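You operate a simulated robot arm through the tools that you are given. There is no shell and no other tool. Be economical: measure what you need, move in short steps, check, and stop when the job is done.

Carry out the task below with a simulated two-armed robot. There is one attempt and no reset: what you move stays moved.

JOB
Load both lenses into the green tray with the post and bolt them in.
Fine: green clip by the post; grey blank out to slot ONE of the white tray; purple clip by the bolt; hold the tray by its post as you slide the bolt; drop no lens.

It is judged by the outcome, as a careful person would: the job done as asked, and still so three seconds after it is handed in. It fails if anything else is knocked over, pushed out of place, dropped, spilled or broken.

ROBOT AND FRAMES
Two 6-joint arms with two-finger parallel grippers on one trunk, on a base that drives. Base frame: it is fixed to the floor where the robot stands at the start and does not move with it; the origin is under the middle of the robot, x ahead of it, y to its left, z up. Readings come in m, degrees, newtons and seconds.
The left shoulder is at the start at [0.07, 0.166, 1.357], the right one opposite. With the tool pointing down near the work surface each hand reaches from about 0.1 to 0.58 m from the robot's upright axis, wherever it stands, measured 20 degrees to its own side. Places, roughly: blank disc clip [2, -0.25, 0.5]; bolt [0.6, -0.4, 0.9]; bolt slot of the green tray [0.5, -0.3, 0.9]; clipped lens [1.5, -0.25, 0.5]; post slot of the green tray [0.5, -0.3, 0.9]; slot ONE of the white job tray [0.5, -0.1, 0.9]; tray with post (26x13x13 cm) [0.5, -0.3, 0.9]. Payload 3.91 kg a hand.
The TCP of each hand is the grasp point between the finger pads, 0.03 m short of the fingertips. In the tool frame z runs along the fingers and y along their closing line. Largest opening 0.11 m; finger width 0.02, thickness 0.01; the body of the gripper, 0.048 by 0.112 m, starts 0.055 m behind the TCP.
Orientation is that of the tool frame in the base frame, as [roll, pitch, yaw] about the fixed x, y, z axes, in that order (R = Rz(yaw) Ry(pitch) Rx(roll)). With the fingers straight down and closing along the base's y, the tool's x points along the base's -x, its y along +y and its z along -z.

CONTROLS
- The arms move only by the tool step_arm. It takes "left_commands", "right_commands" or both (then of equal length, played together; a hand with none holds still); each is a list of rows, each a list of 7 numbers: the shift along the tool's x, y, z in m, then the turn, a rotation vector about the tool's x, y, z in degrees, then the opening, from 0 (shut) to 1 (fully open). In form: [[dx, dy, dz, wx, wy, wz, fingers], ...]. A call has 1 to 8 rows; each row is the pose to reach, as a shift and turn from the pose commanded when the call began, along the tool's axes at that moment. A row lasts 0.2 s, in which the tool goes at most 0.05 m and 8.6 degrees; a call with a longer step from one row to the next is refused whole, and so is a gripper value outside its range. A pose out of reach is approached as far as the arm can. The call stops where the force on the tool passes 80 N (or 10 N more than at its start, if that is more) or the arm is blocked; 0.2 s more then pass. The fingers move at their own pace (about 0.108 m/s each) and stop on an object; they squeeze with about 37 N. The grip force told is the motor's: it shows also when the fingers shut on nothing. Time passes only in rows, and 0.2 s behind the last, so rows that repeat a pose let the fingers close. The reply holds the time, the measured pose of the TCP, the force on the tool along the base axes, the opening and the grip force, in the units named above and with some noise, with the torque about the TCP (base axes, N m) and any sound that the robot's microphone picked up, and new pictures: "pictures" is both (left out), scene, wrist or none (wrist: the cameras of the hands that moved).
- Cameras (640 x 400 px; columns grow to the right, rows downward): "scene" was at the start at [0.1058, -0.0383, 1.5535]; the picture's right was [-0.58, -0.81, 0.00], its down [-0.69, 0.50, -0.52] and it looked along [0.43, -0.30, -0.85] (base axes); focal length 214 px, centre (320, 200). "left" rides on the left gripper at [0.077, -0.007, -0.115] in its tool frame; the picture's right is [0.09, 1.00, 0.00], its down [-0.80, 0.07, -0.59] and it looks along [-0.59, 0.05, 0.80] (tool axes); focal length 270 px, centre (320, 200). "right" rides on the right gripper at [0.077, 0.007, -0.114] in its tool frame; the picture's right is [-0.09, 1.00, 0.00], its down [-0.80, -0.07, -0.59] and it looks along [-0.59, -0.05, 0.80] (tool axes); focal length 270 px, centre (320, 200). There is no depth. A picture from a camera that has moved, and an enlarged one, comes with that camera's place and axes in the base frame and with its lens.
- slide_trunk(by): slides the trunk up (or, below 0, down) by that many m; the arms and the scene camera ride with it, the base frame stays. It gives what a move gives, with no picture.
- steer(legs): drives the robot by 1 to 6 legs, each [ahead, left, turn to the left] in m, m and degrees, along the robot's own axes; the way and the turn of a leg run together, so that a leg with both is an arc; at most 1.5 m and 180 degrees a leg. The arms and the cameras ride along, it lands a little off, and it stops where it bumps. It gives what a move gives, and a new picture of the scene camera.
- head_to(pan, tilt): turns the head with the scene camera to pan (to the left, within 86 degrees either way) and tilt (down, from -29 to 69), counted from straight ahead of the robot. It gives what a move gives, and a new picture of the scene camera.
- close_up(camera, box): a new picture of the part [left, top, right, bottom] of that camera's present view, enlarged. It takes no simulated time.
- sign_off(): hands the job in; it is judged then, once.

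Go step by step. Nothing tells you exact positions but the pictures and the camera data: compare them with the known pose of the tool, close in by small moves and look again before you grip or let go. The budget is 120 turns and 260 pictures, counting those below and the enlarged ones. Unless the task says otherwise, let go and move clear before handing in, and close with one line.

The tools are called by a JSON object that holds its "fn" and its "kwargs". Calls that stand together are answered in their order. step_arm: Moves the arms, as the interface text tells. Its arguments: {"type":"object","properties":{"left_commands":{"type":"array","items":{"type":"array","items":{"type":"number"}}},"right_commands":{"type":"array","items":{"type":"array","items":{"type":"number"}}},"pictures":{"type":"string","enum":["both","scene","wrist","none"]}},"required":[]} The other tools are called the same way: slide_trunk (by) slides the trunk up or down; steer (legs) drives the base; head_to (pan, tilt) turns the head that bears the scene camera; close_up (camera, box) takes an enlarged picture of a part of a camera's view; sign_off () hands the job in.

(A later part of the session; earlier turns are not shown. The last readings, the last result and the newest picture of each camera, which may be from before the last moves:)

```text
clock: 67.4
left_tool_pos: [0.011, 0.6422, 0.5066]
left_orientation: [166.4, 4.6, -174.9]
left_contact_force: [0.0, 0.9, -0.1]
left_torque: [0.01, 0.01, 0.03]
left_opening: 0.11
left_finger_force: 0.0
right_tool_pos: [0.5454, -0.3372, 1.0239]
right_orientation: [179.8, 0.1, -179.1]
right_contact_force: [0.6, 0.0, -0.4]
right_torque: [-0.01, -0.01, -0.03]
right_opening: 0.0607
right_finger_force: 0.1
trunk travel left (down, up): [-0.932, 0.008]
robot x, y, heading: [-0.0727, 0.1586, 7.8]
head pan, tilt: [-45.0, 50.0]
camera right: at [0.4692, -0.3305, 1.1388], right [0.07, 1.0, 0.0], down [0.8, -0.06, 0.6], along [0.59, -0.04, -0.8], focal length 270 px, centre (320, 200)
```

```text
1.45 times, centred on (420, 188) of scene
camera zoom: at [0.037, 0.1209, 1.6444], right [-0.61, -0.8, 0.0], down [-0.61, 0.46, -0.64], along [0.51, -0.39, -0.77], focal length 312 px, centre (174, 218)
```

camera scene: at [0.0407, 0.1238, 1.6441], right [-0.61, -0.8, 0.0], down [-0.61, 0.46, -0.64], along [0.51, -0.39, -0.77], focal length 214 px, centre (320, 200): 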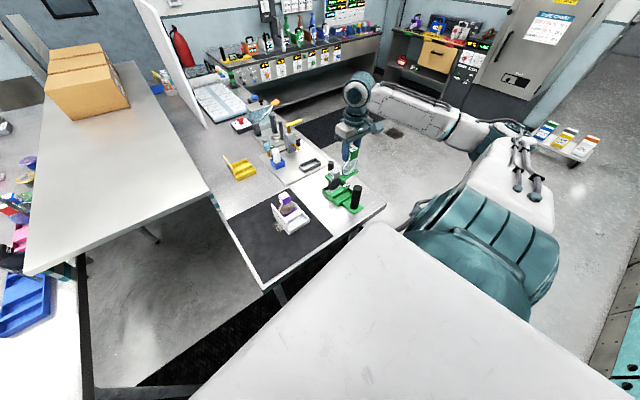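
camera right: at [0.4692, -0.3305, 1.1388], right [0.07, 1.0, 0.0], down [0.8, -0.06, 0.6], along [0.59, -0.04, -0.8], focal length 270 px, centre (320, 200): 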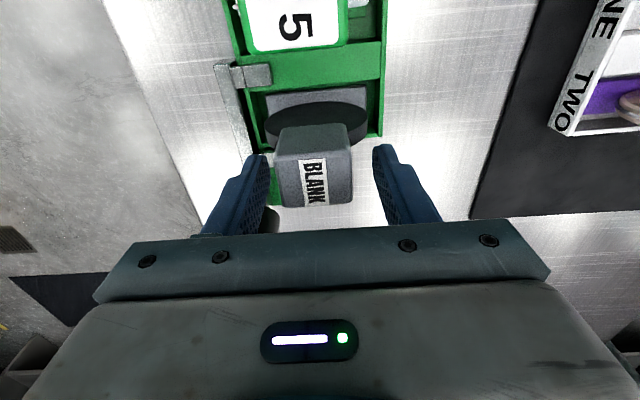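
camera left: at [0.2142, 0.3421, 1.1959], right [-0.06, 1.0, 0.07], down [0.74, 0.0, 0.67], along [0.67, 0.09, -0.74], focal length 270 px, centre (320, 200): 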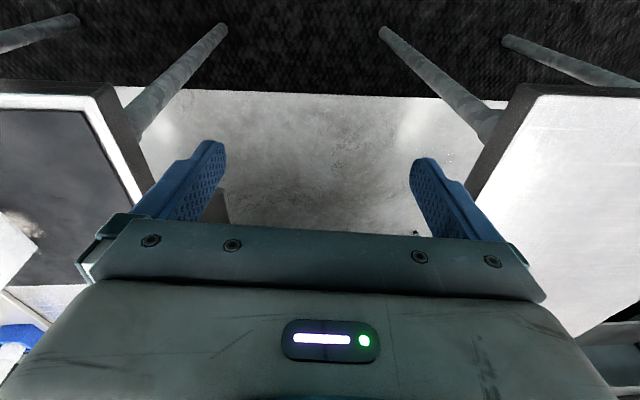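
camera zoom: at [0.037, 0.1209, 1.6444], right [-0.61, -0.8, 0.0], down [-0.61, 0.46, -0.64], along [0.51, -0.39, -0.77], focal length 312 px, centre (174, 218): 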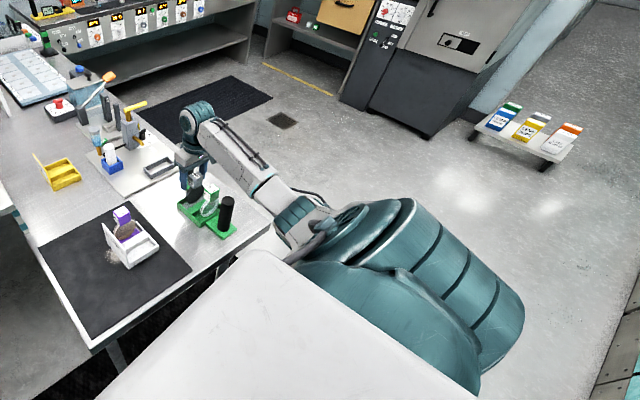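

The elbow is low in front of the torso but clear of things. I'll grip the blank and lift slowly.

{"fn": "step_arm", "kwargs": {"right_commands": [[0, 0, 0, 0, 0, 0, 0.25], [0, 0, 0, 0, 0, 0, 0.25], [0, 0, 0, 0, 0, 0, 0.25]], "pictures": "none"}}

{"fn": "step_arm", "kwargs": {"right_commands": [[0, 0, -0.01, 0, 0, 0, 0.25], [0, 0, -0.025, 0, 0, 0, 0.25], [0, 0, -0.04, 0, 0, 0, 0.25], [0, 0, -0.06, 0, 0, 0, 0.25], [0, 0, -0.08, 0, 0, 0, 0.25], [0, 0, -0.1, 0, 0, 0, 0.25], [0, 0, -0.12, 0, 0, 0, 0.25]]}}

```text
clock: 68.2
left_tool_pos: [0.0095, 0.6433, 0.5072]
left_orientation: [166.4, 4.6, -174.8]
left_contact_force: [0.0, 0.2, 0.9]
left_torque: [-0.01, 0.03, -0.01]
left_opening: 0.1098
left_finger_force: 0.1
right_tool_pos: [0.5449, -0.3362, 1.0238]
right_orientation: [179.6, 0.0, -179.2]
right_contact_force: [0.3, 0.4, 0.2]
right_torque: [-0.03, -0.03, 0.01]
right_opening: 0.0352
right_finger_force: 37.1
trunk travel left (down, up): [-0.932, 0.008]
robot x, y, heading: [-0.0743, 0.1572, 7.3]
head pan, tilt: [-45.0, 50.0]
```

```text
clock: 69.8
left_tool_pos: [0.0097, 0.6434, 0.5065]
left_orientation: [166.4, 4.6, -174.8]
left_contact_force: [0.6, -0.6, 0.1]
left_torque: [0.0, 0.01, 0.02]
left_opening: 0.11
left_finger_force: 0.0
right_tool_pos: [0.544, -0.336, 1.1421]
right_orientation: [179.8, 0.0, -179.1]
right_contact_force: [-0.4, 0.6, -0.7]
right_torque: [-0.02, -0.01, -0.03]
right_opening: 0.0354
right_finger_force: 37.1
trunk travel left (down, up): [-0.932, 0.008]
robot x, y, heading: [-0.0688, 0.162, 7.8]
head pan, tilt: [-45.0, 50.0]
camera scene: at [0.0382, 0.1215, 1.6443], right [-0.61, -0.8, 0.0], down [-0.61, 0.46, -0.64], along [0.51, -0.39, -0.77], focal length 214 px, centre (320, 200)
camera right: at [0.4675, -0.3298, 1.2581], right [0.07, 1.0, 0.0], down [0.8, -0.06, 0.59], along [0.59, -0.04, -0.8], focal length 270 px, centre (320, 200)
```

scene: 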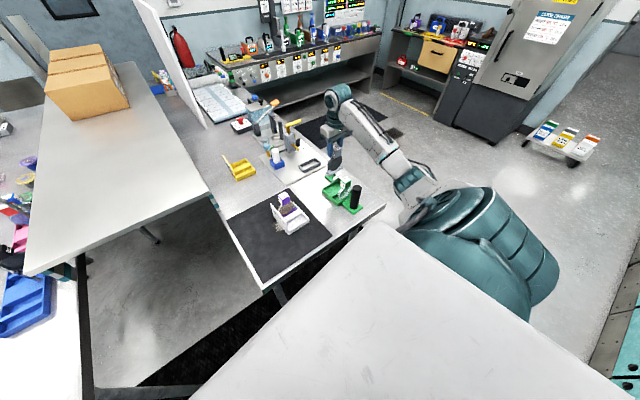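
right: 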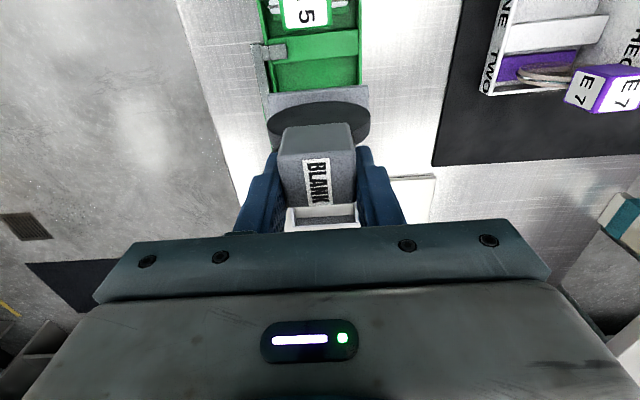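

The blank is up safely. I'll move it left between the trays, higher, staying in this stance to see how far the arm reaches.

{"fn": "step_arm", "kwargs": {"right_commands": [[0.0, 0.02, -0.03, 0, 0, 0, 0.25], [0.01, 0.05, -0.05, 0, 0, 0, 0.25], [0.02, 0.09, -0.05, 0, 0, 0, 0.25], [0.035, 0.125, -0.05, 0, 0, 0, 0.25], [0.045, 0.15, -0.05, 0, 0, -1, 0.25], [0.05, 0.17, -0.05, 0, 0, -2, 0.25]], "pictures": "scene"}}

```text
clock: 71.2
left_tool_pos: [0.0111, 0.6425, 0.5063]
left_orientation: [166.4, 4.6, -174.8]
left_contact_force: [0.5, -0.6, 0.4]
left_torque: [0.01, 0.0, 0.02]
left_opening: 0.1098
left_finger_force: 0.1
right_tool_pos: [0.4431, -0.235, 1.1625]
right_orientation: [179.3, 0.8, -177.2]
right_contact_force: [0.7, -0.5, -1.5]
right_torque: [0.01, -0.01, 0.02]
right_opening: 0.0354
right_finger_force: 37.0
right hand out of reach, approached as far as the arm can: row 1, 2, 3, 4, 5, 6
trunk travel left (down, up): [-0.932, 0.008]
robot x, y, heading: [-0.0656, 0.1609, 7.8]
head pan, tilt: [-45.0, 50.0]
camera scene: at [0.0389, 0.1216, 1.6442], right [-0.61, -0.8, 0.0], down [-0.61, 0.46, -0.64], along [0.51, -0.39, -0.77], focal length 214 px, centre (320, 200)
```

scene: 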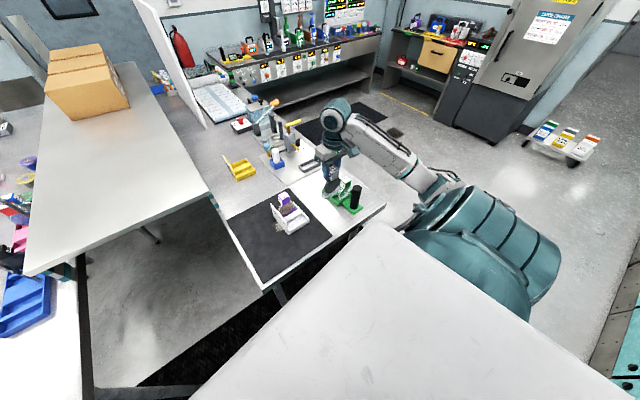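

Now I'll drive to the first stance, with the blank passing at least 2 cm above everything.

{"fn": "steer", "kwargs": {"legs": [[0.0956, 0.086, 0]]}}

{"fn": "close_up", "kwargs": {"camera": "scene", "box": [270, 140, 430, 245]}}

```text
clock: 72.4
left_tool_pos: [0.0908, 0.7408, 0.5082]
left_orientation: [166.3, 4.7, -174.7]
left_contact_force: [0.2, -0.6, -0.3]
left_torque: [-0.05, 0.02, -0.02]
left_opening: 0.1101
left_finger_force: 0.1
right_tool_pos: [0.525, -0.1379, 1.1621]
right_orientation: [179.1, 0.9, -177.3]
right_contact_force: [0.7, 0.3, -0.4]
right_torque: [0.0, -0.01, 0.0]
right_opening: 0.0354
right_finger_force: 36.5
trunk travel left (down, up): [-0.932, 0.008]
robot x, y, heading: [0.0118, 0.2542, 7.6]
head pan, tilt: [-45.0, 50.0]
camera scene: at [0.1198, 0.2172, 1.6443], right [-0.61, -0.8, 0.0], down [-0.61, 0.47, -0.64], along [0.51, -0.39, -0.77], focal length 214 px, centre (320, 200)
```

scene: 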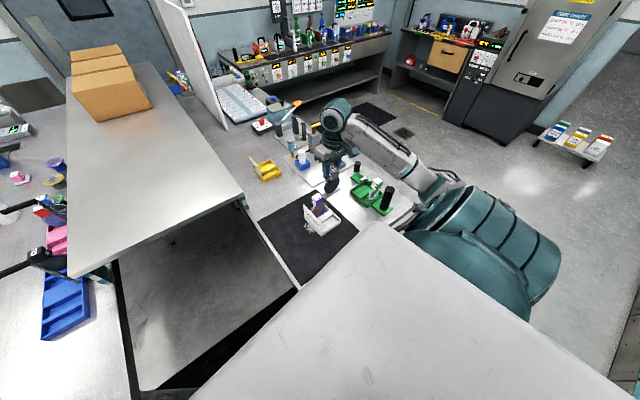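

```text
3.81 times, centred on (350, 192) of scene
camera zoom: at [0.1198, 0.2172, 1.6443], right [-0.61, -0.8, 0.0], down [-0.61, 0.47, -0.64], along [0.51, -0.39, -0.77], focal length 817 px, centre (206, 229)
```

zoom: 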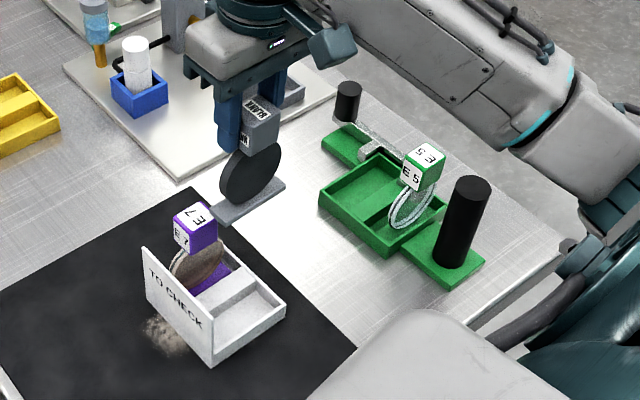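

{"fn": "step_arm", "kwargs": {"right_commands": [[0.0339, 0.0, 0, 0.5, 0.5, 0, 0.25], [0.0339, 0.025, 0, 0.9, 0.9, 0, 0.25], [0.0339, 0.0471, 0.0, 0.9, 0.9, 0, 0.25], [0.0339, 0.0471, 0.03, 0.9, 0.9, 0, 0.25], [0.0339, 0.0471, 0.045, 0.9, 0.9, 0, 0.25], [0.0339, 0.0471, 0.045, 0.9, 0.9, 0, 0.25]], "pictures": "none"}}

{"fn": "close_up", "kwargs": {"camera": "scene", "box": [280, 150, 380, 245]}}

{"fn": "close_up", "kwargs": {"camera": "right", "box": [220, 20, 420, 180]}}

```text
clock: 73.8
left_tool_pos: [0.093, 0.7405, 0.5064]
left_orientation: [166.4, 4.6, -174.8]
left_contact_force: [-1.4, -0.4, -0.4]
left_torque: [0.0, 0.02, 0.01]
left_opening: 0.1098
left_finger_force: 0.0
right_tool_pos: [0.487, -0.0979, 1.1141]
right_orientation: [179.9, 0.3, -177.3]
right_contact_force: [-0.1, -0.3, -0.3]
right_torque: [0.02, 0.0, 0.0]
right_opening: 0.0353
right_finger_force: 37.0
right hand out of reach, approached as far as the arm can: row 3, 4, 5, 6
trunk travel left (down, up): [-0.932, 0.008]
robot x, y, heading: [0.0094, 0.2597, 7.7]
head pan, tilt: [-45.0, 50.0]
```

```text
4.21 times, centred on (330, 198) of scene
camera zoom: at [0.1219, 0.2203, 1.6442], right [-0.61, -0.8, 0.0], down [-0.61, 0.46, -0.64], along [0.51, -0.39, -0.77], focal length 903 px, centre (278, 210)
```

zoom: 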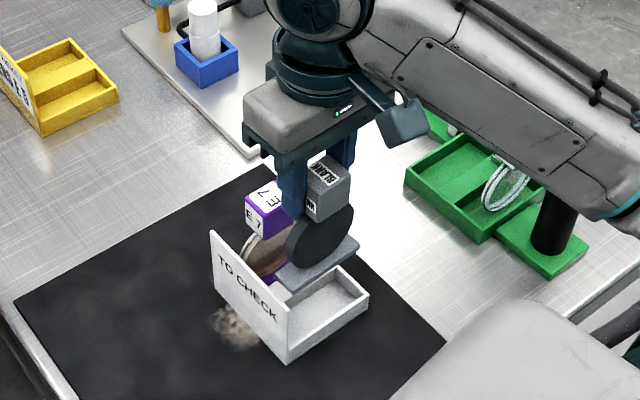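

```text
2.50 times, centred on (320, 100) of right
camera zoom: at [0.4104, -0.0934, 1.2284], right [0.04, 1.0, 0.0], down [0.8, -0.03, 0.6], along [0.6, -0.02, -0.8], focal length 676 px, centre (320, 450)
```

zoom: 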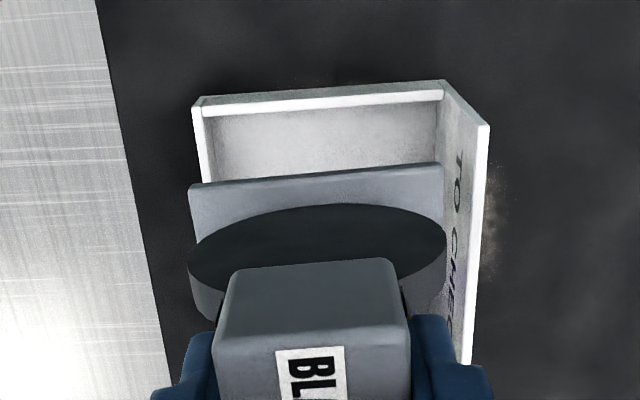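

The blank is nearly over slot ONE. I'll correct about 3 mm in y and 1° of turn, then lower to just above the rim.

{"fn": "step_arm", "kwargs": {"right_commands": [[0.002, 0.0033, 0.015, 0, 0, 0.6, 0.25], [0.002, 0.0033, 0.03, 0, 0, 1.2, 0.25], [0.002, 0.0033, 0.045, 0, 0, 1.2, 0.25], [0.002, 0.0033, 0.055, 0, 0, 1.2, 0.25], [0.002, 0.0033, 0.055, 0, 0, 1.2, 0.25]], "pictures": "none"}}

{"fn": "close_up", "kwargs": {"camera": "scene", "box": [280, 130, 420, 245]}}

{"fn": "close_up", "kwargs": {"camera": "right", "box": [220, 20, 420, 180]}}

```text
clock: 75.0
left_tool_pos: [0.0923, 0.7414, 0.507]
left_orientation: [166.4, 4.6, -174.8]
left_contact_force: [0.3, 0.5, -0.6]
left_torque: [-0.01, 0.02, 0.02]
left_opening: 0.11
left_finger_force: 0.1
right_tool_pos: [0.4844, -0.0936, 1.0586]
right_orientation: [-179.9, -0.1, -178.6]
right_contact_force: [0.4, 0.0, -1.3]
right_torque: [0.0, -0.02, 0.0]
right_opening: 0.0354
right_finger_force: 37.0
trunk travel left (down, up): [-0.932, 0.008]
robot x, y, heading: [0.0114, 0.2603, 7.7]
head pan, tilt: [-45.0, 50.0]
```

```text
3.48 times, centred on (350, 188) of scene
camera zoom: at [0.1216, 0.2198, 1.6443], right [-0.61, -0.8, 0.0], down [-0.61, 0.46, -0.64], along [0.51, -0.39, -0.77], focal length 746 px, centre (216, 244)
```

zoom: 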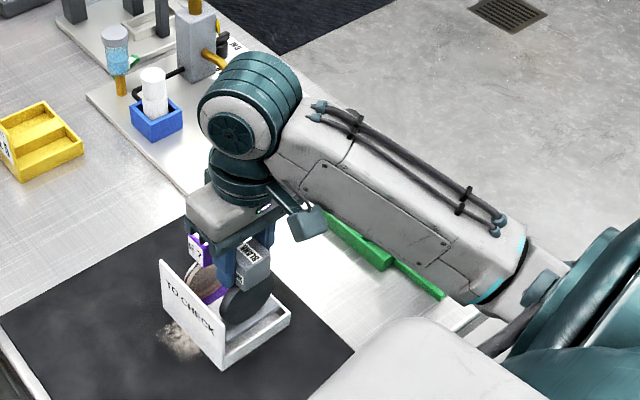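

```text
2.50 times, centred on (320, 100) of right
camera zoom: at [0.4083, -0.0876, 1.1736], right [0.06, 1.0, 0.0], down [0.8, -0.05, 0.59], along [0.59, -0.04, -0.8], focal length 676 px, centre (320, 450)
```

zoom: 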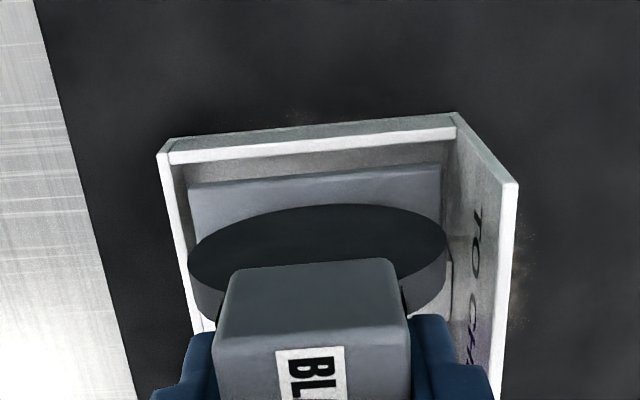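

Both gaps look even. I'll lower in small steps until contact.

{"fn": "step_arm", "kwargs": {"right_commands": [[0, 0, 0.008, 0, 0, 0, 0.25], [0, 0, 0.016, 0, 0, 0, 0.25], [0, 0, 0.022, 0, 0, 0, 0.25], [0, 0, 0.025, 0, 0, 0, 0.25]], "pictures": "none"}}

```text
clock: 76.0
left_tool_pos: [0.0929, 0.7404, 0.5069]
left_orientation: [166.4, 4.6, -174.8]
left_contact_force: [-0.1, 0.2, -0.9]
left_torque: [-0.01, -0.01, 0.0]
left_opening: 0.11
left_finger_force: 0.1
right_tool_pos: [0.4847, -0.0936, 1.0349]
right_orientation: [-179.9, 0.0, -178.5]
right_contact_force: [0.4, -0.1, -0.2]
right_torque: [-0.02, -0.02, 0.0]
right_opening: 0.0353
right_finger_force: 37.3
trunk travel left (down, up): [-0.932, 0.008]
robot x, y, heading: [0.0093, 0.2554, 7.8]
head pan, tilt: [-45.0, 50.0]
```

{"fn": "step_arm", "kwargs": {"right_commands": [[0, 0, 0.003, 0, 0, 0, 0.25], [0, 0, 0.005, 0, 0, 0, 0.25], [0, 0, 0.005, 0, 0, 0, 0.25]], "pictures": "none"}}

{"fn": "close_up", "kwargs": {"camera": "right", "box": [220, 20, 420, 180]}}

```text
clock: 76.8
left_tool_pos: [0.0925, 0.7403, 0.5066]
left_orientation: [166.4, 4.7, -174.9]
left_contact_force: [-0.8, 0.0, -0.3]
left_torque: [-0.01, -0.01, 0.0]
left_opening: 0.1102
left_finger_force: 0.1
right_tool_pos: [0.4846, -0.0932, 1.0301]
right_orientation: [-179.9, 0.0, -178.4]
right_contact_force: [-1.2, 0.6, 0.2]
right_torque: [0.0, 0.04, 0.01]
right_opening: 0.0355
right_finger_force: 36.6
trunk travel left (down, up): [-0.932, 0.008]
robot x, y, heading: [0.0118, 0.2597, 7.8]
head pan, tilt: [-45.0, 50.0]
```

```text
2.50 times, centred on (320, 100) of right
camera zoom: at [0.4082, -0.0873, 1.1449], right [0.06, 1.0, 0.0], down [0.8, -0.05, 0.59], along [0.59, -0.04, -0.8], focal length 676 px, centre (320, 450)
```

zoom: 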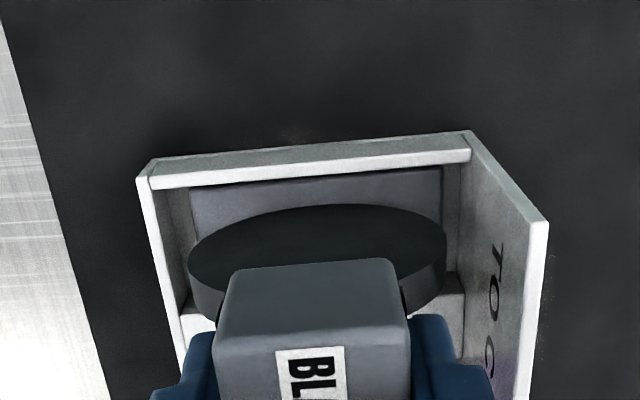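

{"fn": "step_arm", "kwargs": {"right_commands": [[0, 0, 0.002, 0, 0, 0, 0.25], [0, 0, 0.004, 0, 0, 0, 0.25], [0, 0, 0.004, 0, 0, 0, 0.25]], "pictures": "none"}}

```text
clock: 77.6
left_tool_pos: [0.0912, 0.7417, 0.5059]
left_orientation: [166.6, 4.7, -174.9]
left_contact_force: [0.6, 0.0, 0.2]
left_torque: [0.01, 0.03, 0.01]
left_opening: 0.11
left_finger_force: 0.0
right_tool_pos: [0.4837, -0.0927, 1.0278]
right_orientation: [-179.7, 0.2, -178.4]
right_contact_force: [4.5, -4.8, 26.0]
right_torque: [-0.03, -0.14, 0.01]
right_opening: 0.0355
right_finger_force: 37.1
trunk travel left (down, up): [-0.932, 0.008]
robot x, y, heading: [0.0103, 0.2601, 7.7]
head pan, tilt: [-45.0, 50.0]
```

It is seated. I'll relax 1.5 mm, release and rise.

{"fn": "step_arm", "kwargs": {"right_commands": [[0, 0, -0.0015, 0, 0, 0, 0.25], [0, 0, -0.0015, 0, 0, 0, 0.36], [0, 0, -0.0015, 0, 0, 0, 0.52], [0, 0, -0.0015, 0, 0, 0, 0.52], [0, 0, -0.03, 0, 0, 0, 0.52], [0, 0, -0.06, 0, 0, 0, 0.52], [0, 0, -0.085, 0, 0, 0, 0.52]], "pictures": "wrist"}}

{"fn": "close_up", "kwargs": {"camera": "right", "box": [220, 20, 440, 240]}}

{"fn": "close_up", "kwargs": {"camera": "scene", "box": [280, 150, 380, 245]}}

```text
clock: 79.2
left_tool_pos: [0.0924, 0.7406, 0.5061]
left_orientation: [166.3, 4.6, -174.8]
left_contact_force: [-0.6, -0.6, 0.0]
left_torque: [0.0, 0.01, -0.02]
left_opening: 0.11
left_finger_force: 0.1
right_tool_pos: [0.485, -0.0962, 1.1097]
right_orientation: [179.8, 0.2, -178.5]
right_contact_force: [0.2, -1.0, 0.5]
right_torque: [0.02, -0.04, 0.01]
right_opening: 0.057
right_finger_force: 0.0
trunk travel left (down, up): [-0.932, 0.008]
robot x, y, heading: [0.0112, 0.255, 7.5]
head pan, tilt: [-45.0, 50.0]
camera right: at [0.4085, -0.0906, 1.225], right [0.06, 1.0, 0.0], down [0.8, -0.05, 0.6], along [0.59, -0.03, -0.8], focal length 270 px, centre (320, 200)
```

right: 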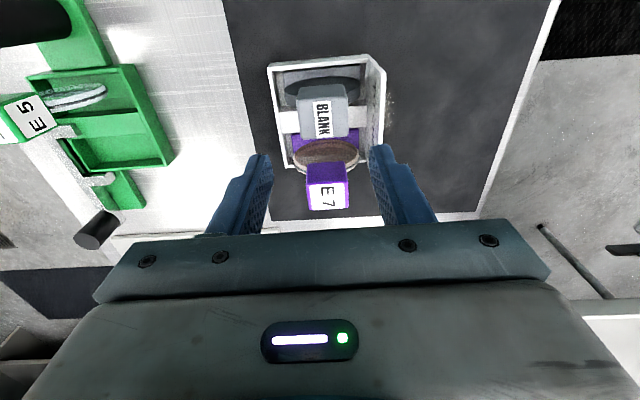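

```text
1.82 times, centred on (330, 130) of right
camera zoom: at [0.4085, -0.0906, 1.225], right [0.06, 1.0, 0.0], down [0.8, -0.05, 0.6], along [0.59, -0.03, -0.8], focal length 491 px, centre (302, 327)
```

zoom: 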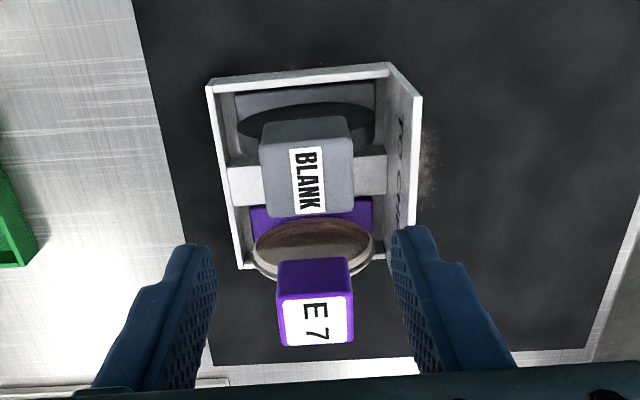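

```text
4.21 times, centred on (330, 198) of scene
camera zoom: at [0.1214, 0.2194, 1.6442], right [-0.61, -0.8, 0.0], down [-0.61, 0.46, -0.64], along [0.51, -0.39, -0.77], focal length 903 px, centre (278, 210)
```

zoom: 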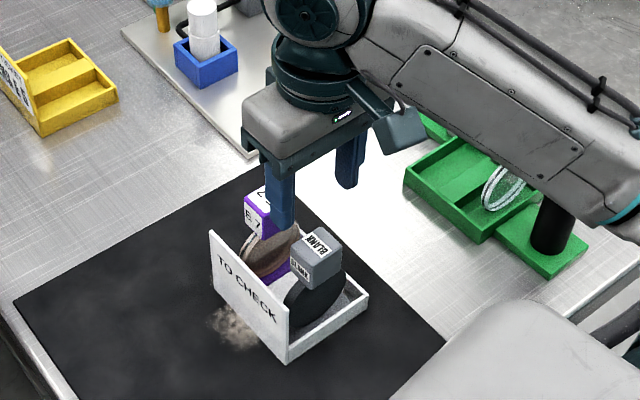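

The blank is in slot ONE. The E7 cube is at about [0.549, −0.0905]. I'll move over it and down, with the fingers narrowed to clear the plate.

{"fn": "step_arm", "kwargs": {"right_commands": [[-0.032, 0.002, 0, 0, 0, 0, 0.52], [-0.064, 0.004, 0, 0, 0, 0, 0.52], [-0.064, 0.004, 0, 0, 0, 0, 0.52], [-0.064, 0.004, 0.03, 0, 0, 0, 0.52]], "pictures": "wrist"}}

{"fn": "close_up", "kwargs": {"camera": "right", "box": [220, 40, 440, 240]}}

```text
clock: 80.2
left_tool_pos: [0.093, 0.74, 0.5049]
left_orientation: [166.4, 4.6, -174.8]
left_contact_force: [-0.2, 0.0, -0.3]
left_torque: [-0.01, -0.01, 0.03]
left_opening: 0.1103
left_finger_force: 0.2
right_tool_pos: [0.5436, -0.1013, 1.0707]
right_orientation: [179.9, 0.4, -178.5]
right_contact_force: [-0.5, 1.3, 0.5]
right_torque: [-0.04, 0.0, 0.0]
right_opening: 0.0574
right_finger_force: 0.0
right hand out of reach, approached as far as the arm can: row 1, 2, 3, 4
trunk travel left (down, up): [-0.932, 0.008]
robot x, y, heading: [0.011, 0.2585, 7.5]
head pan, tilt: [-45.0, 50.0]
camera right: at [0.4668, -0.0955, 1.1855], right [0.06, 1.0, 0.0], down [0.8, -0.05, 0.6], along [0.6, -0.04, -0.8], focal length 270 px, centre (320, 200)
```

right: 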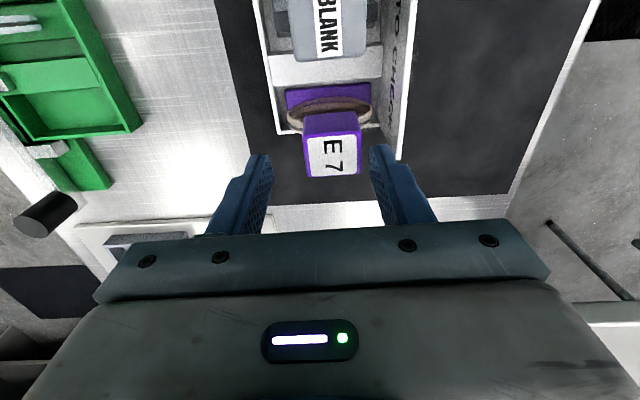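

```text
2.00 times, centred on (330, 140) of right
camera zoom: at [0.4668, -0.0955, 1.1855], right [0.06, 1.0, 0.0], down [0.8, -0.05, 0.6], along [0.6, -0.04, -0.8], focal length 541 px, centre (300, 320)
```

zoom: 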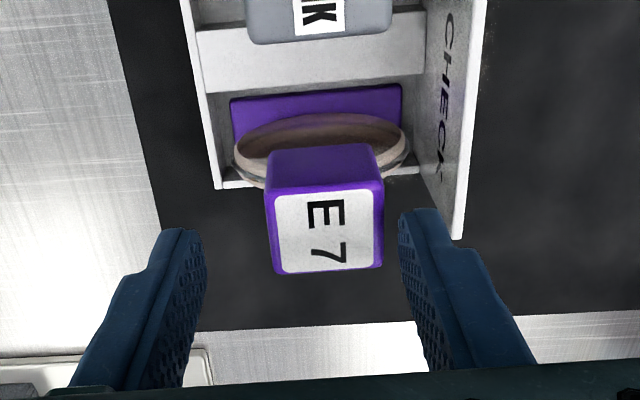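

I need 9 mm more in y and 5 mm in x. I'll correct those while still above the cube.

{"fn": "step_arm", "kwargs": {"right_commands": [[-0.003, 0.005, 0.0, 0, 0, 0, 0.52], [-0.005, 0.0095, 0.003, 0, 0, 0, 0.52], [-0.005, 0.0095, 0.003, 0, 0, 0, 0.52]], "pictures": "none"}}

```text
clock: 81.0
left_tool_pos: [0.0927, 0.7403, 0.5065]
left_orientation: [166.4, 4.5, -174.8]
left_contact_force: [0.1, 0.2, -0.6]
left_torque: [0.0, 0.04, 0.02]
left_opening: 0.1101
left_finger_force: 0.0
right_tool_pos: [0.5473, -0.0973, 1.0634]
right_orientation: [179.9, 0.3, -178.4]
right_contact_force: [-0.6, 0.3, 0.1]
right_torque: [0.01, 0.02, -0.03]
right_opening: 0.0572
right_finger_force: 0.0
right hand out of reach, approached as far as the arm can: row 1, 2, 3
trunk travel left (down, up): [-0.932, 0.008]
robot x, y, heading: [0.0109, 0.2601, 7.6]
head pan, tilt: [-45.0, 50.0]
```

{"fn": "step_arm", "kwargs": {"right_commands": [[-0.001, 0.003, 0.005, 0, 0, 0, 0.52], [-0.002, 0.0055, 0.015, 0, 0, 0, 0.52], [-0.002, 0.0055, 0.025, 0, 0, 0, 0.52], [-0.002, 0.0055, 0.037, 0, 0, 0, 0.52], [-0.002, 0.0055, 0.037, 0, 0, 0, 0.52]], "pictures": "none"}}

{"fn": "close_up", "kwargs": {"camera": "right", "box": [220, 40, 440, 240]}}

{"fn": "close_up", "kwargs": {"camera": "scene", "box": [280, 130, 420, 245]}}

```text
clock: 82.2
left_tool_pos: [0.0924, 0.74, 0.5066]
left_orientation: [166.4, 4.7, -174.8]
left_contact_force: [0.3, 0.0, 0.3]
left_torque: [-0.03, 0.0, 0.04]
left_opening: 0.1102
left_finger_force: 0.0
right_tool_pos: [0.5492, -0.0909, 1.0254]
right_orientation: [-179.9, -0.2, -178.5]
right_contact_force: [0.2, -0.1, -0.8]
right_torque: [0.0, -0.03, 0.02]
right_opening: 0.0572
right_finger_force: 0.0
trunk travel left (down, up): [-0.932, 0.008]
robot x, y, heading: [0.0087, 0.2588, 7.5]
head pan, tilt: [-45.0, 50.0]
```

```text
2.00 times, centred on (330, 140) of right
camera zoom: at [0.4729, -0.0854, 1.1405], right [0.06, 1.0, 0.0], down [0.8, -0.05, 0.59], along [0.59, -0.04, -0.8], focal length 541 px, centre (300, 320)
```

zoom: 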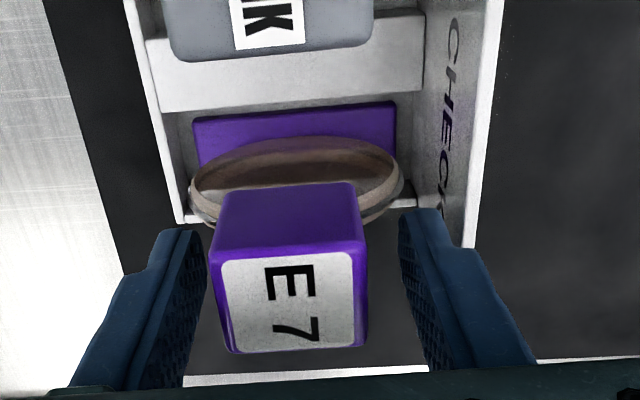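

```text
3.48 times, centred on (350, 188) of scene
camera zoom: at [0.1215, 0.2199, 1.6443], right [-0.61, -0.8, 0.0], down [-0.61, 0.46, -0.64], along [0.51, -0.39, -0.77], focal length 746 px, centre (216, 244)
```

zoom: 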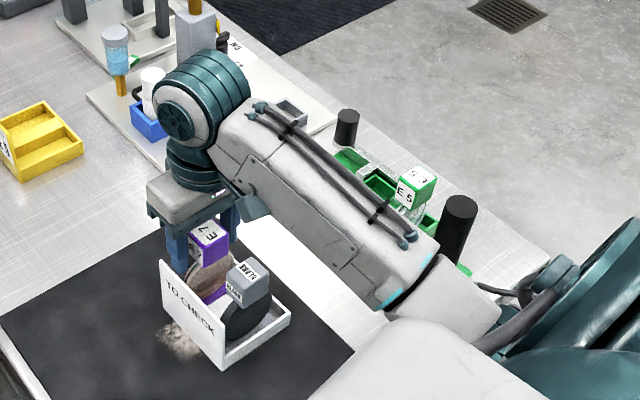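

{"fn": "step_arm", "kwargs": {"right_commands": [[0, -0.0028, 0, 0, 0, 0, 0.52], [0, -0.0028, 0, 0, 0, 0, 0.4], [0, -0.0028, 0, 0, 0, 0, 0.25], [0, -0.0028, 0, 0, 0, 0, 0.25], [0, -0.0028, 0, 0, 0, 0, 0.25]], "pictures": "none"}}

```text
clock: 83.4
left_tool_pos: [0.0924, 0.7399, 0.5064]
left_orientation: [166.4, 4.5, -174.8]
left_contact_force: [0.0, 0.1, -0.3]
left_torque: [-0.01, -0.02, -0.02]
left_opening: 0.1102
left_finger_force: 0.1
right_tool_pos: [0.5487, -0.0945, 1.0242]
right_orientation: [-179.9, 0.0, -178.5]
right_contact_force: [0.2, -0.2, 0.3]
right_torque: [0.05, -0.02, 0.04]
right_opening: 0.0355
right_finger_force: 37.1
trunk travel left (down, up): [-0.932, 0.008]
robot x, y, heading: [0.0096, 0.2581, 7.8]
head pan, tilt: [-45.0, 50.0]
```

A clean grip on E7. I'll lift straight up first, then drift right as I go higher, since that is easier for the arm.

{"fn": "step_arm", "kwargs": {"right_commands": [[0, 0, -0.01, 0, 0, 0, 0.25], [0, 0, -0.02, 0, 0, 0, 0.25], [0, 0, -0.035, 0, 0, 0, 0.25], [0, -0.01, -0.05, 0, 0, 0, 0.25], [0, -0.03, -0.07, 0, 0, 0, 0.25], [0, -0.06, -0.09, 0, 0, 0, 0.25], [0, -0.09, -0.11, 0, 0, 0, 0.25], [0, -0.12, -0.13, 0, 0, 0, 0.25]], "pictures": "none"}}

{"fn": "close_up", "kwargs": {"camera": "scene", "box": [270, 110, 430, 245]}}

```text
clock: 85.2
left_tool_pos: [0.093, 0.7407, 0.5052]
left_orientation: [166.4, 4.6, -174.9]
left_contact_force: [0.3, -0.2, 0.4]
left_torque: [-0.01, 0.02, 0.0]
left_opening: 0.1097
left_finger_force: 0.0
right_tool_pos: [0.5541, -0.2139, 1.1564]
right_orientation: [-180.0, -0.1, -178.5]
right_contact_force: [0.1, 0.4, -1.0]
right_torque: [-0.02, -0.03, -0.04]
right_opening: 0.0353
right_finger_force: 37.1
right hand out of reach, approached as far as the arm can: row 4
trunk travel left (down, up): [-0.932, 0.008]
robot x, y, heading: [0.0071, 0.2563, 7.7]
head pan, tilt: [-45.0, 50.0]
```

```text
2.96 times, centred on (350, 178) of scene
camera zoom: at [0.1208, 0.2188, 1.6442], right [-0.61, -0.8, 0.0], down [-0.61, 0.46, -0.64], along [0.51, -0.39, -0.77], focal length 636 px, centre (231, 267)
```

zoom: 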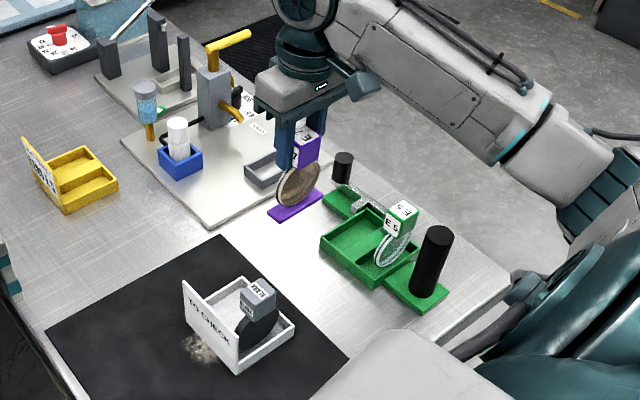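

E7 is up, and E5 and the blank stand undisturbed. I'll try reaching the bolt slot from this stance, staying high.

{"fn": "step_arm", "kwargs": {"right_commands": [[0.003, -0.04, 0, 0, 0, 0.2, 0.25], [0.006, -0.08, 0, 0, 0, 0.4, 0.25], [0.012, -0.123, 0, 0, 0, 0.5, 0.25], [0.012, -0.123, 0, 0, 0, 0.5, 0.25]], "pictures": "none"}}

{"fn": "close_up", "kwargs": {"camera": "right", "box": [200, 0, 440, 240]}}

{"fn": "close_up", "kwargs": {"camera": "scene", "box": [320, 130, 420, 225]}}

```text
clock: 86.2
left_tool_pos: [0.0918, 0.7406, 0.5064]
left_orientation: [166.4, 4.7, -174.8]
left_contact_force: [-0.3, -0.5, 0.0]
left_torque: [0.03, 0.02, -0.01]
left_opening: 0.1098
left_finger_force: 0.1
right_tool_pos: [0.545, -0.3381, 1.156]
right_orientation: [-179.9, 0.0, -178.9]
right_contact_force: [-0.6, -0.8, 0.8]
right_torque: [-0.02, 0.01, 0.01]
right_opening: 0.0355
right_finger_force: 36.8
trunk travel left (down, up): [-0.932, 0.008]
robot x, y, heading: [0.0135, 0.2558, 7.8]
head pan, tilt: [-45.0, 50.0]
```

```text
1.67 times, centred on (320, 120) of right
camera zoom: at [0.4686, -0.331, 1.271], right [0.07, 1.0, 0.0], down [0.8, -0.06, 0.59], along [0.59, -0.04, -0.8], focal length 450 px, centre (320, 333)
```

zoom: 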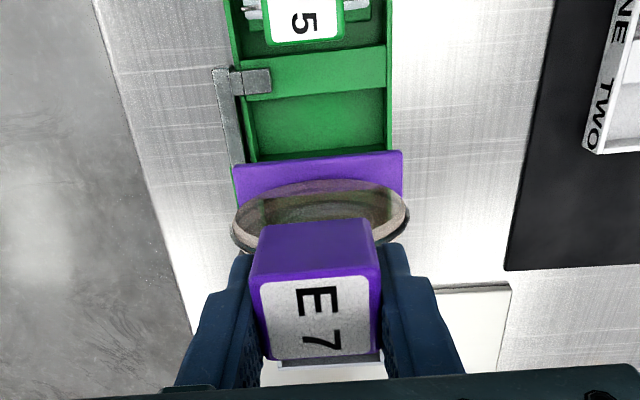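

```text
4.21 times, centred on (370, 178) of scene
camera zoom: at [0.1219, 0.2201, 1.6443], right [-0.61, -0.8, 0.0], down [-0.61, 0.46, -0.64], along [0.51, -0.39, -0.77], focal length 903 px, centre (110, 295)
```

zoom: 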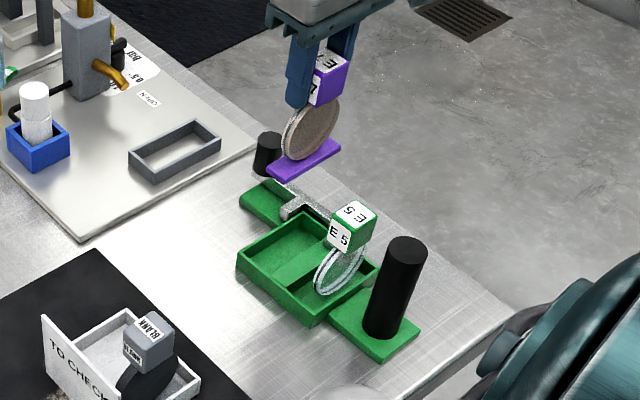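

It reached the bolt slot. I'll lower to just above the rim and measure the slot edges.

{"fn": "step_arm", "kwargs": {"right_commands": [[0.003, 0, 0.03, 0, 0, 0, 0.25], [0.005, 0, 0.06, 0, 0, 0, 0.25], [0.005, 0, 0.085, 0, 0, 0, 0.25], [0.005, 0, 0.085, 0, 0, 0, 0.25]], "pictures": "none"}}

{"fn": "close_up", "kwargs": {"camera": "right", "box": [220, 20, 420, 180]}}

{"fn": "close_up", "kwargs": {"camera": "scene", "box": [335, 145, 405, 215]}}

```text
clock: 87.2
left_tool_pos: [0.0926, 0.7406, 0.5061]
left_orientation: [166.5, 4.6, -174.8]
left_contact_force: [-0.2, 0.7, 0.6]
left_torque: [0.01, -0.02, 0.01]
left_opening: 0.1101
left_finger_force: 0.1
right_tool_pos: [0.5379, -0.3371, 1.0701]
right_orientation: [-179.9, 0.0, -179.0]
right_contact_force: [0.1, 0.7, -0.7]
right_torque: [-0.01, -0.01, 0.04]
right_opening: 0.0352
right_finger_force: 36.8
trunk travel left (down, up): [-0.932, 0.008]
robot x, y, heading: [0.0106, 0.2575, 7.6]
head pan, tilt: [-45.0, 50.0]
```

```text
2.50 times, centred on (320, 100) of right
camera zoom: at [0.4614, -0.3306, 1.1851], right [0.07, 1.0, 0.0], down [0.8, -0.06, 0.59], along [0.59, -0.04, -0.8], focal length 676 px, centre (320, 450)
```

zoom: 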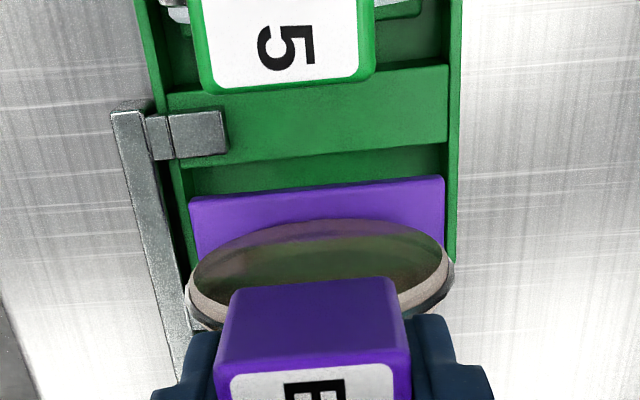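

```text
5.71 times, centred on (370, 180) of scene
camera zoom: at [0.1213, 0.2196, 1.6443], right [-0.61, -0.8, 0.0], down [-0.61, 0.46, -0.64], along [0.51, -0.39, -0.77], focal length 1226 px, centre (34, 314)
```

zoom: 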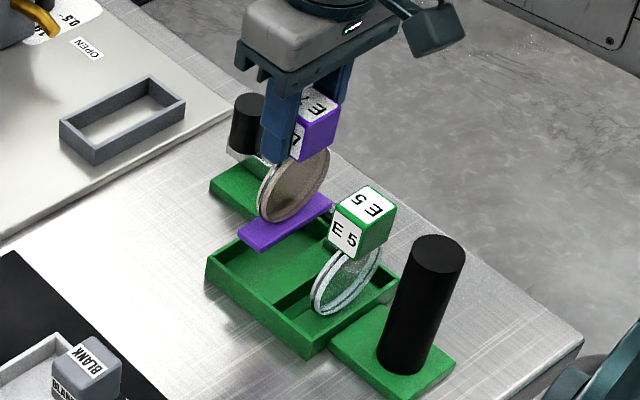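

The slot spans x 0.5195–0.556, and the base is at 0.521–0.551. I'll shift 2 mm forward and 3 mm right, then lower to near contact.

{"fn": "step_arm", "kwargs": {"right_commands": [[-0.002, -0.003, 0.005, 0, 0, 0, 0.25], [-0.002, -0.003, 0.015, 0, 0, 0, 0.25], [-0.002, -0.003, 0.025, 0, 0, 0, 0.25], [-0.002, -0.003, 0.032, 0, 0, 0, 0.25]], "pictures": "none"}}

{"fn": "close_up", "kwargs": {"camera": "right", "box": [220, 20, 420, 180]}}

{"fn": "close_up", "kwargs": {"camera": "scene", "box": [345, 160, 395, 205]}}

```text
clock: 88.2
left_tool_pos: [0.0925, 0.7407, 0.5059]
left_orientation: [166.4, 4.6, -174.8]
left_contact_force: [-0.4, -0.9, -0.2]
left_torque: [0.01, 0.0, -0.02]
left_opening: 0.11
left_finger_force: 0.1
right_tool_pos: [0.5404, -0.3414, 1.0376]
right_orientation: [180.0, -0.1, -179.1]
right_contact_force: [-0.1, 0.5, 0.2]
right_torque: [0.0, 0.01, 0.0]
right_opening: 0.0353
right_finger_force: 37.0
trunk travel left (down, up): [-0.932, 0.008]
robot x, y, heading: [0.0113, 0.2601, 7.8]
head pan, tilt: [-45.0, 50.0]
```

```text
2.50 times, centred on (320, 100) of right
camera zoom: at [0.4646, -0.3346, 1.1533], right [0.07, 1.0, 0.0], down [0.8, -0.06, 0.59], along [0.59, -0.04, -0.8], focal length 676 px, centre (320, 450)
```

zoom: 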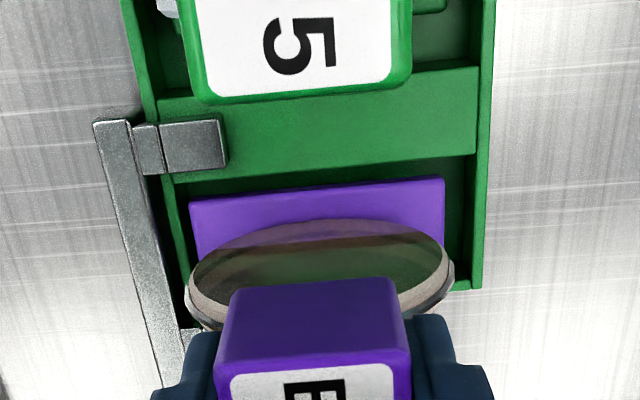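

```text
8.89 times, centred on (370, 182) of scene
camera zoom: at [0.1217, 0.2194, 1.6443], right [-0.61, -0.8, 0.0], down [-0.61, 0.46, -0.64], along [0.51, -0.39, -0.77], focal length 1906 px, centre (-124, 356)
```

zoom: 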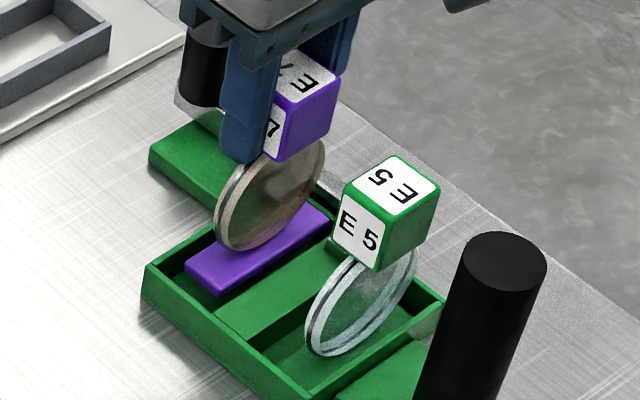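

{"fn": "step_arm", "kwargs": {"right_commands": [[0, 0.001, 0.006, 0, 0, 0, 0.25], [0, 0.001, 0.012, 0, 0, 0, 0.25], [0, 0.001, 0.016, 0, 0, 0, 0.25], [0, 0.001, 0.0175, 0, 0, 0, 0.25]], "pictures": "none"}}

{"fn": "close_up", "kwargs": {"camera": "scene", "box": [345, 160, 395, 205]}}

```text
clock: 89.2
left_tool_pos: [0.092, 0.7406, 0.5055]
left_orientation: [166.3, 4.6, -174.6]
left_contact_force: [0.7, 0.6, 0.1]
left_torque: [0.0, 0.03, 0.02]
left_opening: 0.11
left_finger_force: 0.0
right_tool_pos: [0.5407, -0.3405, 1.0211]
right_orientation: [180.0, 0.0, -179.0]
right_contact_force: [0.6, -0.2, -0.1]
right_torque: [-0.01, -0.01, -0.04]
right_opening: 0.0349
right_finger_force: 37.1
trunk travel left (down, up): [-0.932, 0.008]
robot x, y, heading: [0.0108, 0.2574, 7.6]
head pan, tilt: [-45.0, 50.0]
```

```text
8.89 times, centred on (370, 182) of scene
camera zoom: at [0.1215, 0.2196, 1.6443], right [-0.61, -0.8, 0.0], down [-0.61, 0.46, -0.64], along [0.51, -0.39, -0.77], focal length 1906 px, centre (-124, 356)
```

zoom: 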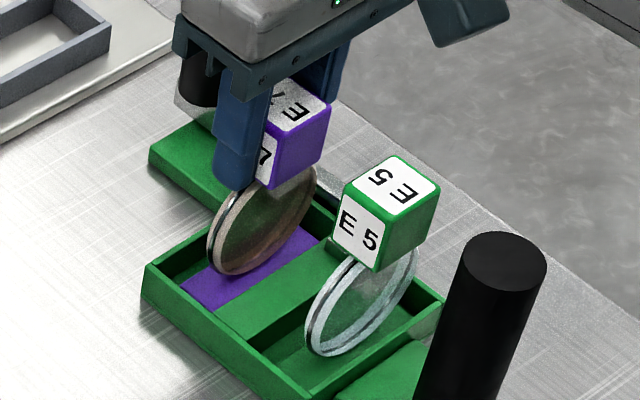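

{"fn": "step_arm", "kwargs": {"right_commands": [[0, 0, 0.002, 0, 0, 0, 0.25], [0, 0, 0.004, 0, 0, 0, 0.25], [0, 0, 0.004, 0, 0, 0, 0.25]], "pictures": "none"}}

```text
clock: 90.0
left_tool_pos: [0.0924, 0.7419, 0.5057]
left_orientation: [166.5, 4.8, -174.9]
left_contact_force: [-0.5, 0.6, 0.2]
left_torque: [0.02, 0.02, -0.03]
left_opening: 0.1102
left_finger_force: 0.1
right_tool_pos: [0.5402, -0.339, 1.0209]
right_orientation: [-179.7, 0.3, -179.0]
right_contact_force: [4.2, -8.7, 25.7]
right_torque: [0.03, -0.2, -0.07]
right_opening: 0.0356
right_finger_force: 36.8
trunk travel left (down, up): [-0.932, 0.008]
robot x, y, heading: [0.0135, 0.256, 7.9]
head pan, tilt: [-45.0, 50.0]
```

It is seated. I'll relax, release and rise.

{"fn": "step_arm", "kwargs": {"right_commands": [[0, 0, -0.002, 0, 0, 0, 0.25], [0, 0, -0.002, 0, 0, 0, 0.36], [0, 0, -0.002, 0, 0, 0, 0.55], [0, 0, -0.002, 0, 0, 0, 0.55], [0, 0, -0.03, 0, 0, 0, 0.55], [0, 0, -0.07, 0, 0, 0, 0.55], [0, 0, -0.11, 0, 0, 0, 0.55]], "pictures": "none"}}

{"fn": "close_up", "kwargs": {"camera": "right", "box": [200, 0, 440, 240]}}

{"fn": "close_up", "kwargs": {"camera": "scene", "box": [340, 145, 410, 215]}}

```text
clock: 91.6
left_tool_pos: [0.0921, 0.7404, 0.5051]
left_orientation: [166.4, 4.6, -174.8]
left_contact_force: [-1.1, -0.2, 0.4]
left_torque: [0.01, 0.01, 0.03]
left_opening: 0.1099
left_finger_force: 0.0
right_tool_pos: [0.5401, -0.3378, 1.126]
right_orientation: [-179.9, 0.1, -179.0]
right_contact_force: [0.1, 0.0, -0.6]
right_torque: [0.0, 0.01, 0.01]
right_opening: 0.0604
right_finger_force: 0.1
trunk travel left (down, up): [-0.932, 0.008]
robot x, y, heading: [0.0104, 0.2619, 7.7]
head pan, tilt: [-45.0, 50.0]
```

```text
1.67 times, centred on (320, 120) of right
camera zoom: at [0.4644, -0.3316, 1.2408], right [0.07, 1.0, 0.0], down [0.8, -0.06, 0.59], along [0.59, -0.04, -0.8], focal length 450 px, centre (320, 333)
```

zoom: 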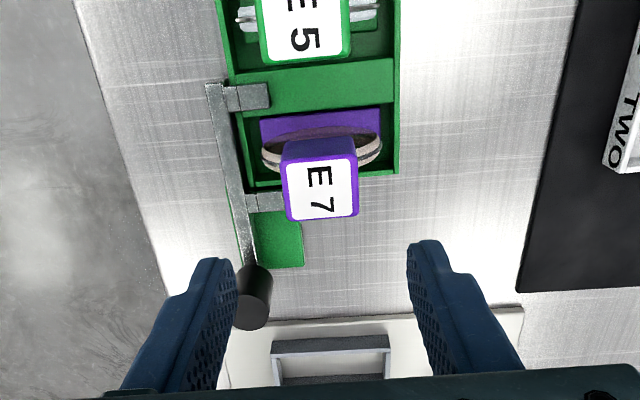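

```text
5.71 times, centred on (375, 180) of scene
camera zoom: at [0.1208, 0.2208, 1.6443], right [-0.61, -0.8, 0.0], down [-0.61, 0.46, -0.64], along [0.51, -0.39, -0.77], focal length 1226 px, centre (6, 314)
```

zoom: 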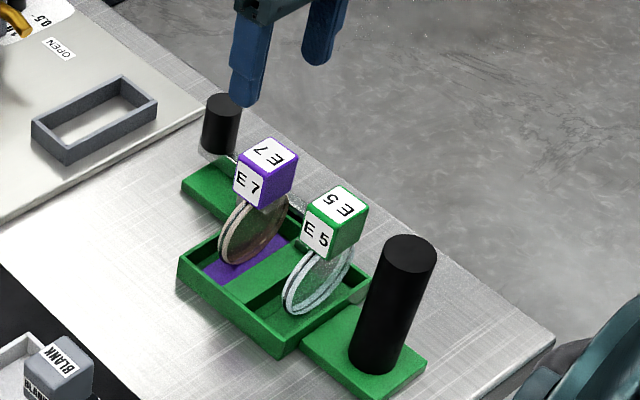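

Both lenses are in, with E5 by the post and E7 by the bolt. The bolt's knob is at about [0.627, −0.39] with its top at z 0.988, and I expect it to slide towards the post. For two-handed work I'll drive round to the bench's right-front corner, facing about 60° left.

{"fn": "steer", "kwargs": {"legs": [[-0.42, 0, 0], [0, -1.0, 0]]}}

```text
clock: 99.0
left_tool_pos: [-0.1976, -0.3109, 0.5054]
left_orientation: [166.5, 4.6, -176.8]
left_contact_force: [0.2, 0.6, 0.4]
left_torque: [-0.02, 0.01, 0.02]
left_opening: 0.1102
left_finger_force: 0.1
right_tool_pos: [0.2112, -1.4055, 1.1257]
right_orientation: [-179.8, 0.0, 179.0]
right_contact_force: [0.1, 0.2, -0.7]
right_torque: [0.0, 0.0, -0.02]
right_opening: 0.0605
right_finger_force: 0.1
trunk travel left (down, up): [-0.932, 0.008]
robot x, y, heading: [-0.2963, -0.7875, 5.7]
head pan, tilt: [-45.0, 50.0]
camera scene: at [-0.1872, -0.8318, 1.6443], right [-0.63, -0.77, 0.0], down [-0.59, 0.49, -0.64], along [0.5, -0.41, -0.77], focal length 214 px, centre (320, 200)
```

scene: 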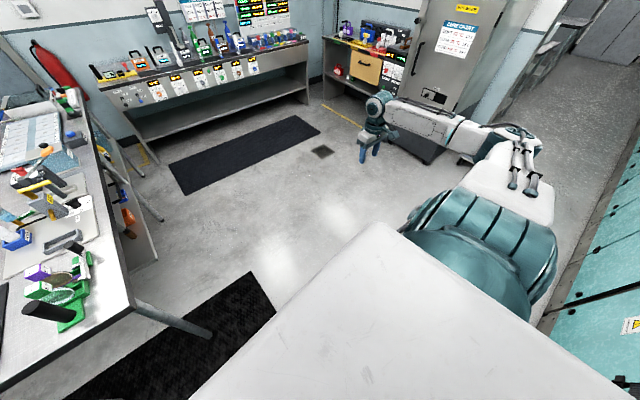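

{"fn": "steer", "kwargs": {"legs": [[0, 0, 54.3], [0, -0.49, 0]]}}

{"fn": "head_to", "kwargs": {"pan": 0, "tilt": 50}}

```text
clock: 104.3
left_tool_pos: [-0.2208, -0.6692, 0.5061]
left_orientation: [166.4, 4.6, -122.0]
left_contact_force: [-0.3, -0.1, -0.7]
left_torque: [-0.01, -0.02, -0.03]
left_opening: 0.1098
left_finger_force: 0.1
right_tool_pos: [0.9105, -0.9661, 1.1261]
right_orientation: [-179.8, 0.0, -126.3]
right_contact_force: [0.1, 0.4, 0.2]
right_torque: [0.02, -0.03, 0.0]
right_opening: 0.0606
right_finger_force: 0.1
trunk travel left (down, up): [-0.932, 0.008]
robot x, y, heading: [0.1157, -1.029, 60.5]
head pan, tilt: [-45.0, 50.0]
camera scene: at [0.2119, -0.9606, 1.6444], right [0.27, -0.96, 0.0], down [-0.74, -0.2, -0.64], along [0.62, 0.17, -0.77], focal length 214 px, centre (320, 200)
```

scene: 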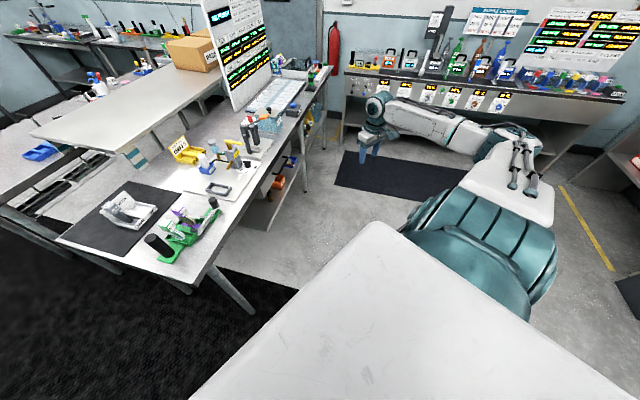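

```text
clock: 105.4
left_tool_pos: [-0.219, -0.6702, 0.5064]
left_orientation: [166.4, 4.6, -122.0]
left_contact_force: [-0.5, -0.6, 0.9]
left_torque: [0.05, 0.0, 0.02]
left_opening: 0.1098
left_finger_force: 0.0
right_tool_pos: [0.9116, -0.9673, 1.1251]
right_orientation: [-180.0, 0.0, -126.3]
right_contact_force: [0.1, 0.4, -0.2]
right_torque: [0.01, 0.0, -0.03]
right_opening: 0.0604
right_finger_force: 0.0
trunk travel left (down, up): [-0.932, 0.008]
robot x, y, heading: [0.114, -1.0303, 60.4]
head pan, tilt: [0.0, 50.0]
camera scene: at [0.1773, -0.915, 1.6443], right [0.87, -0.49, 0.0], down [-0.38, -0.67, -0.64], along [0.32, 0.56, -0.77], focal length 214 px, centre (320, 200)
```

scene: 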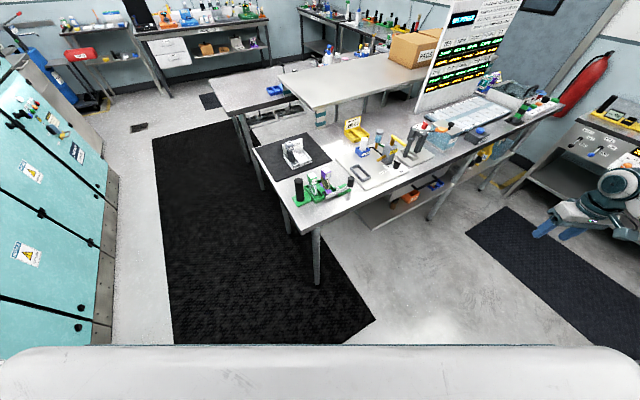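

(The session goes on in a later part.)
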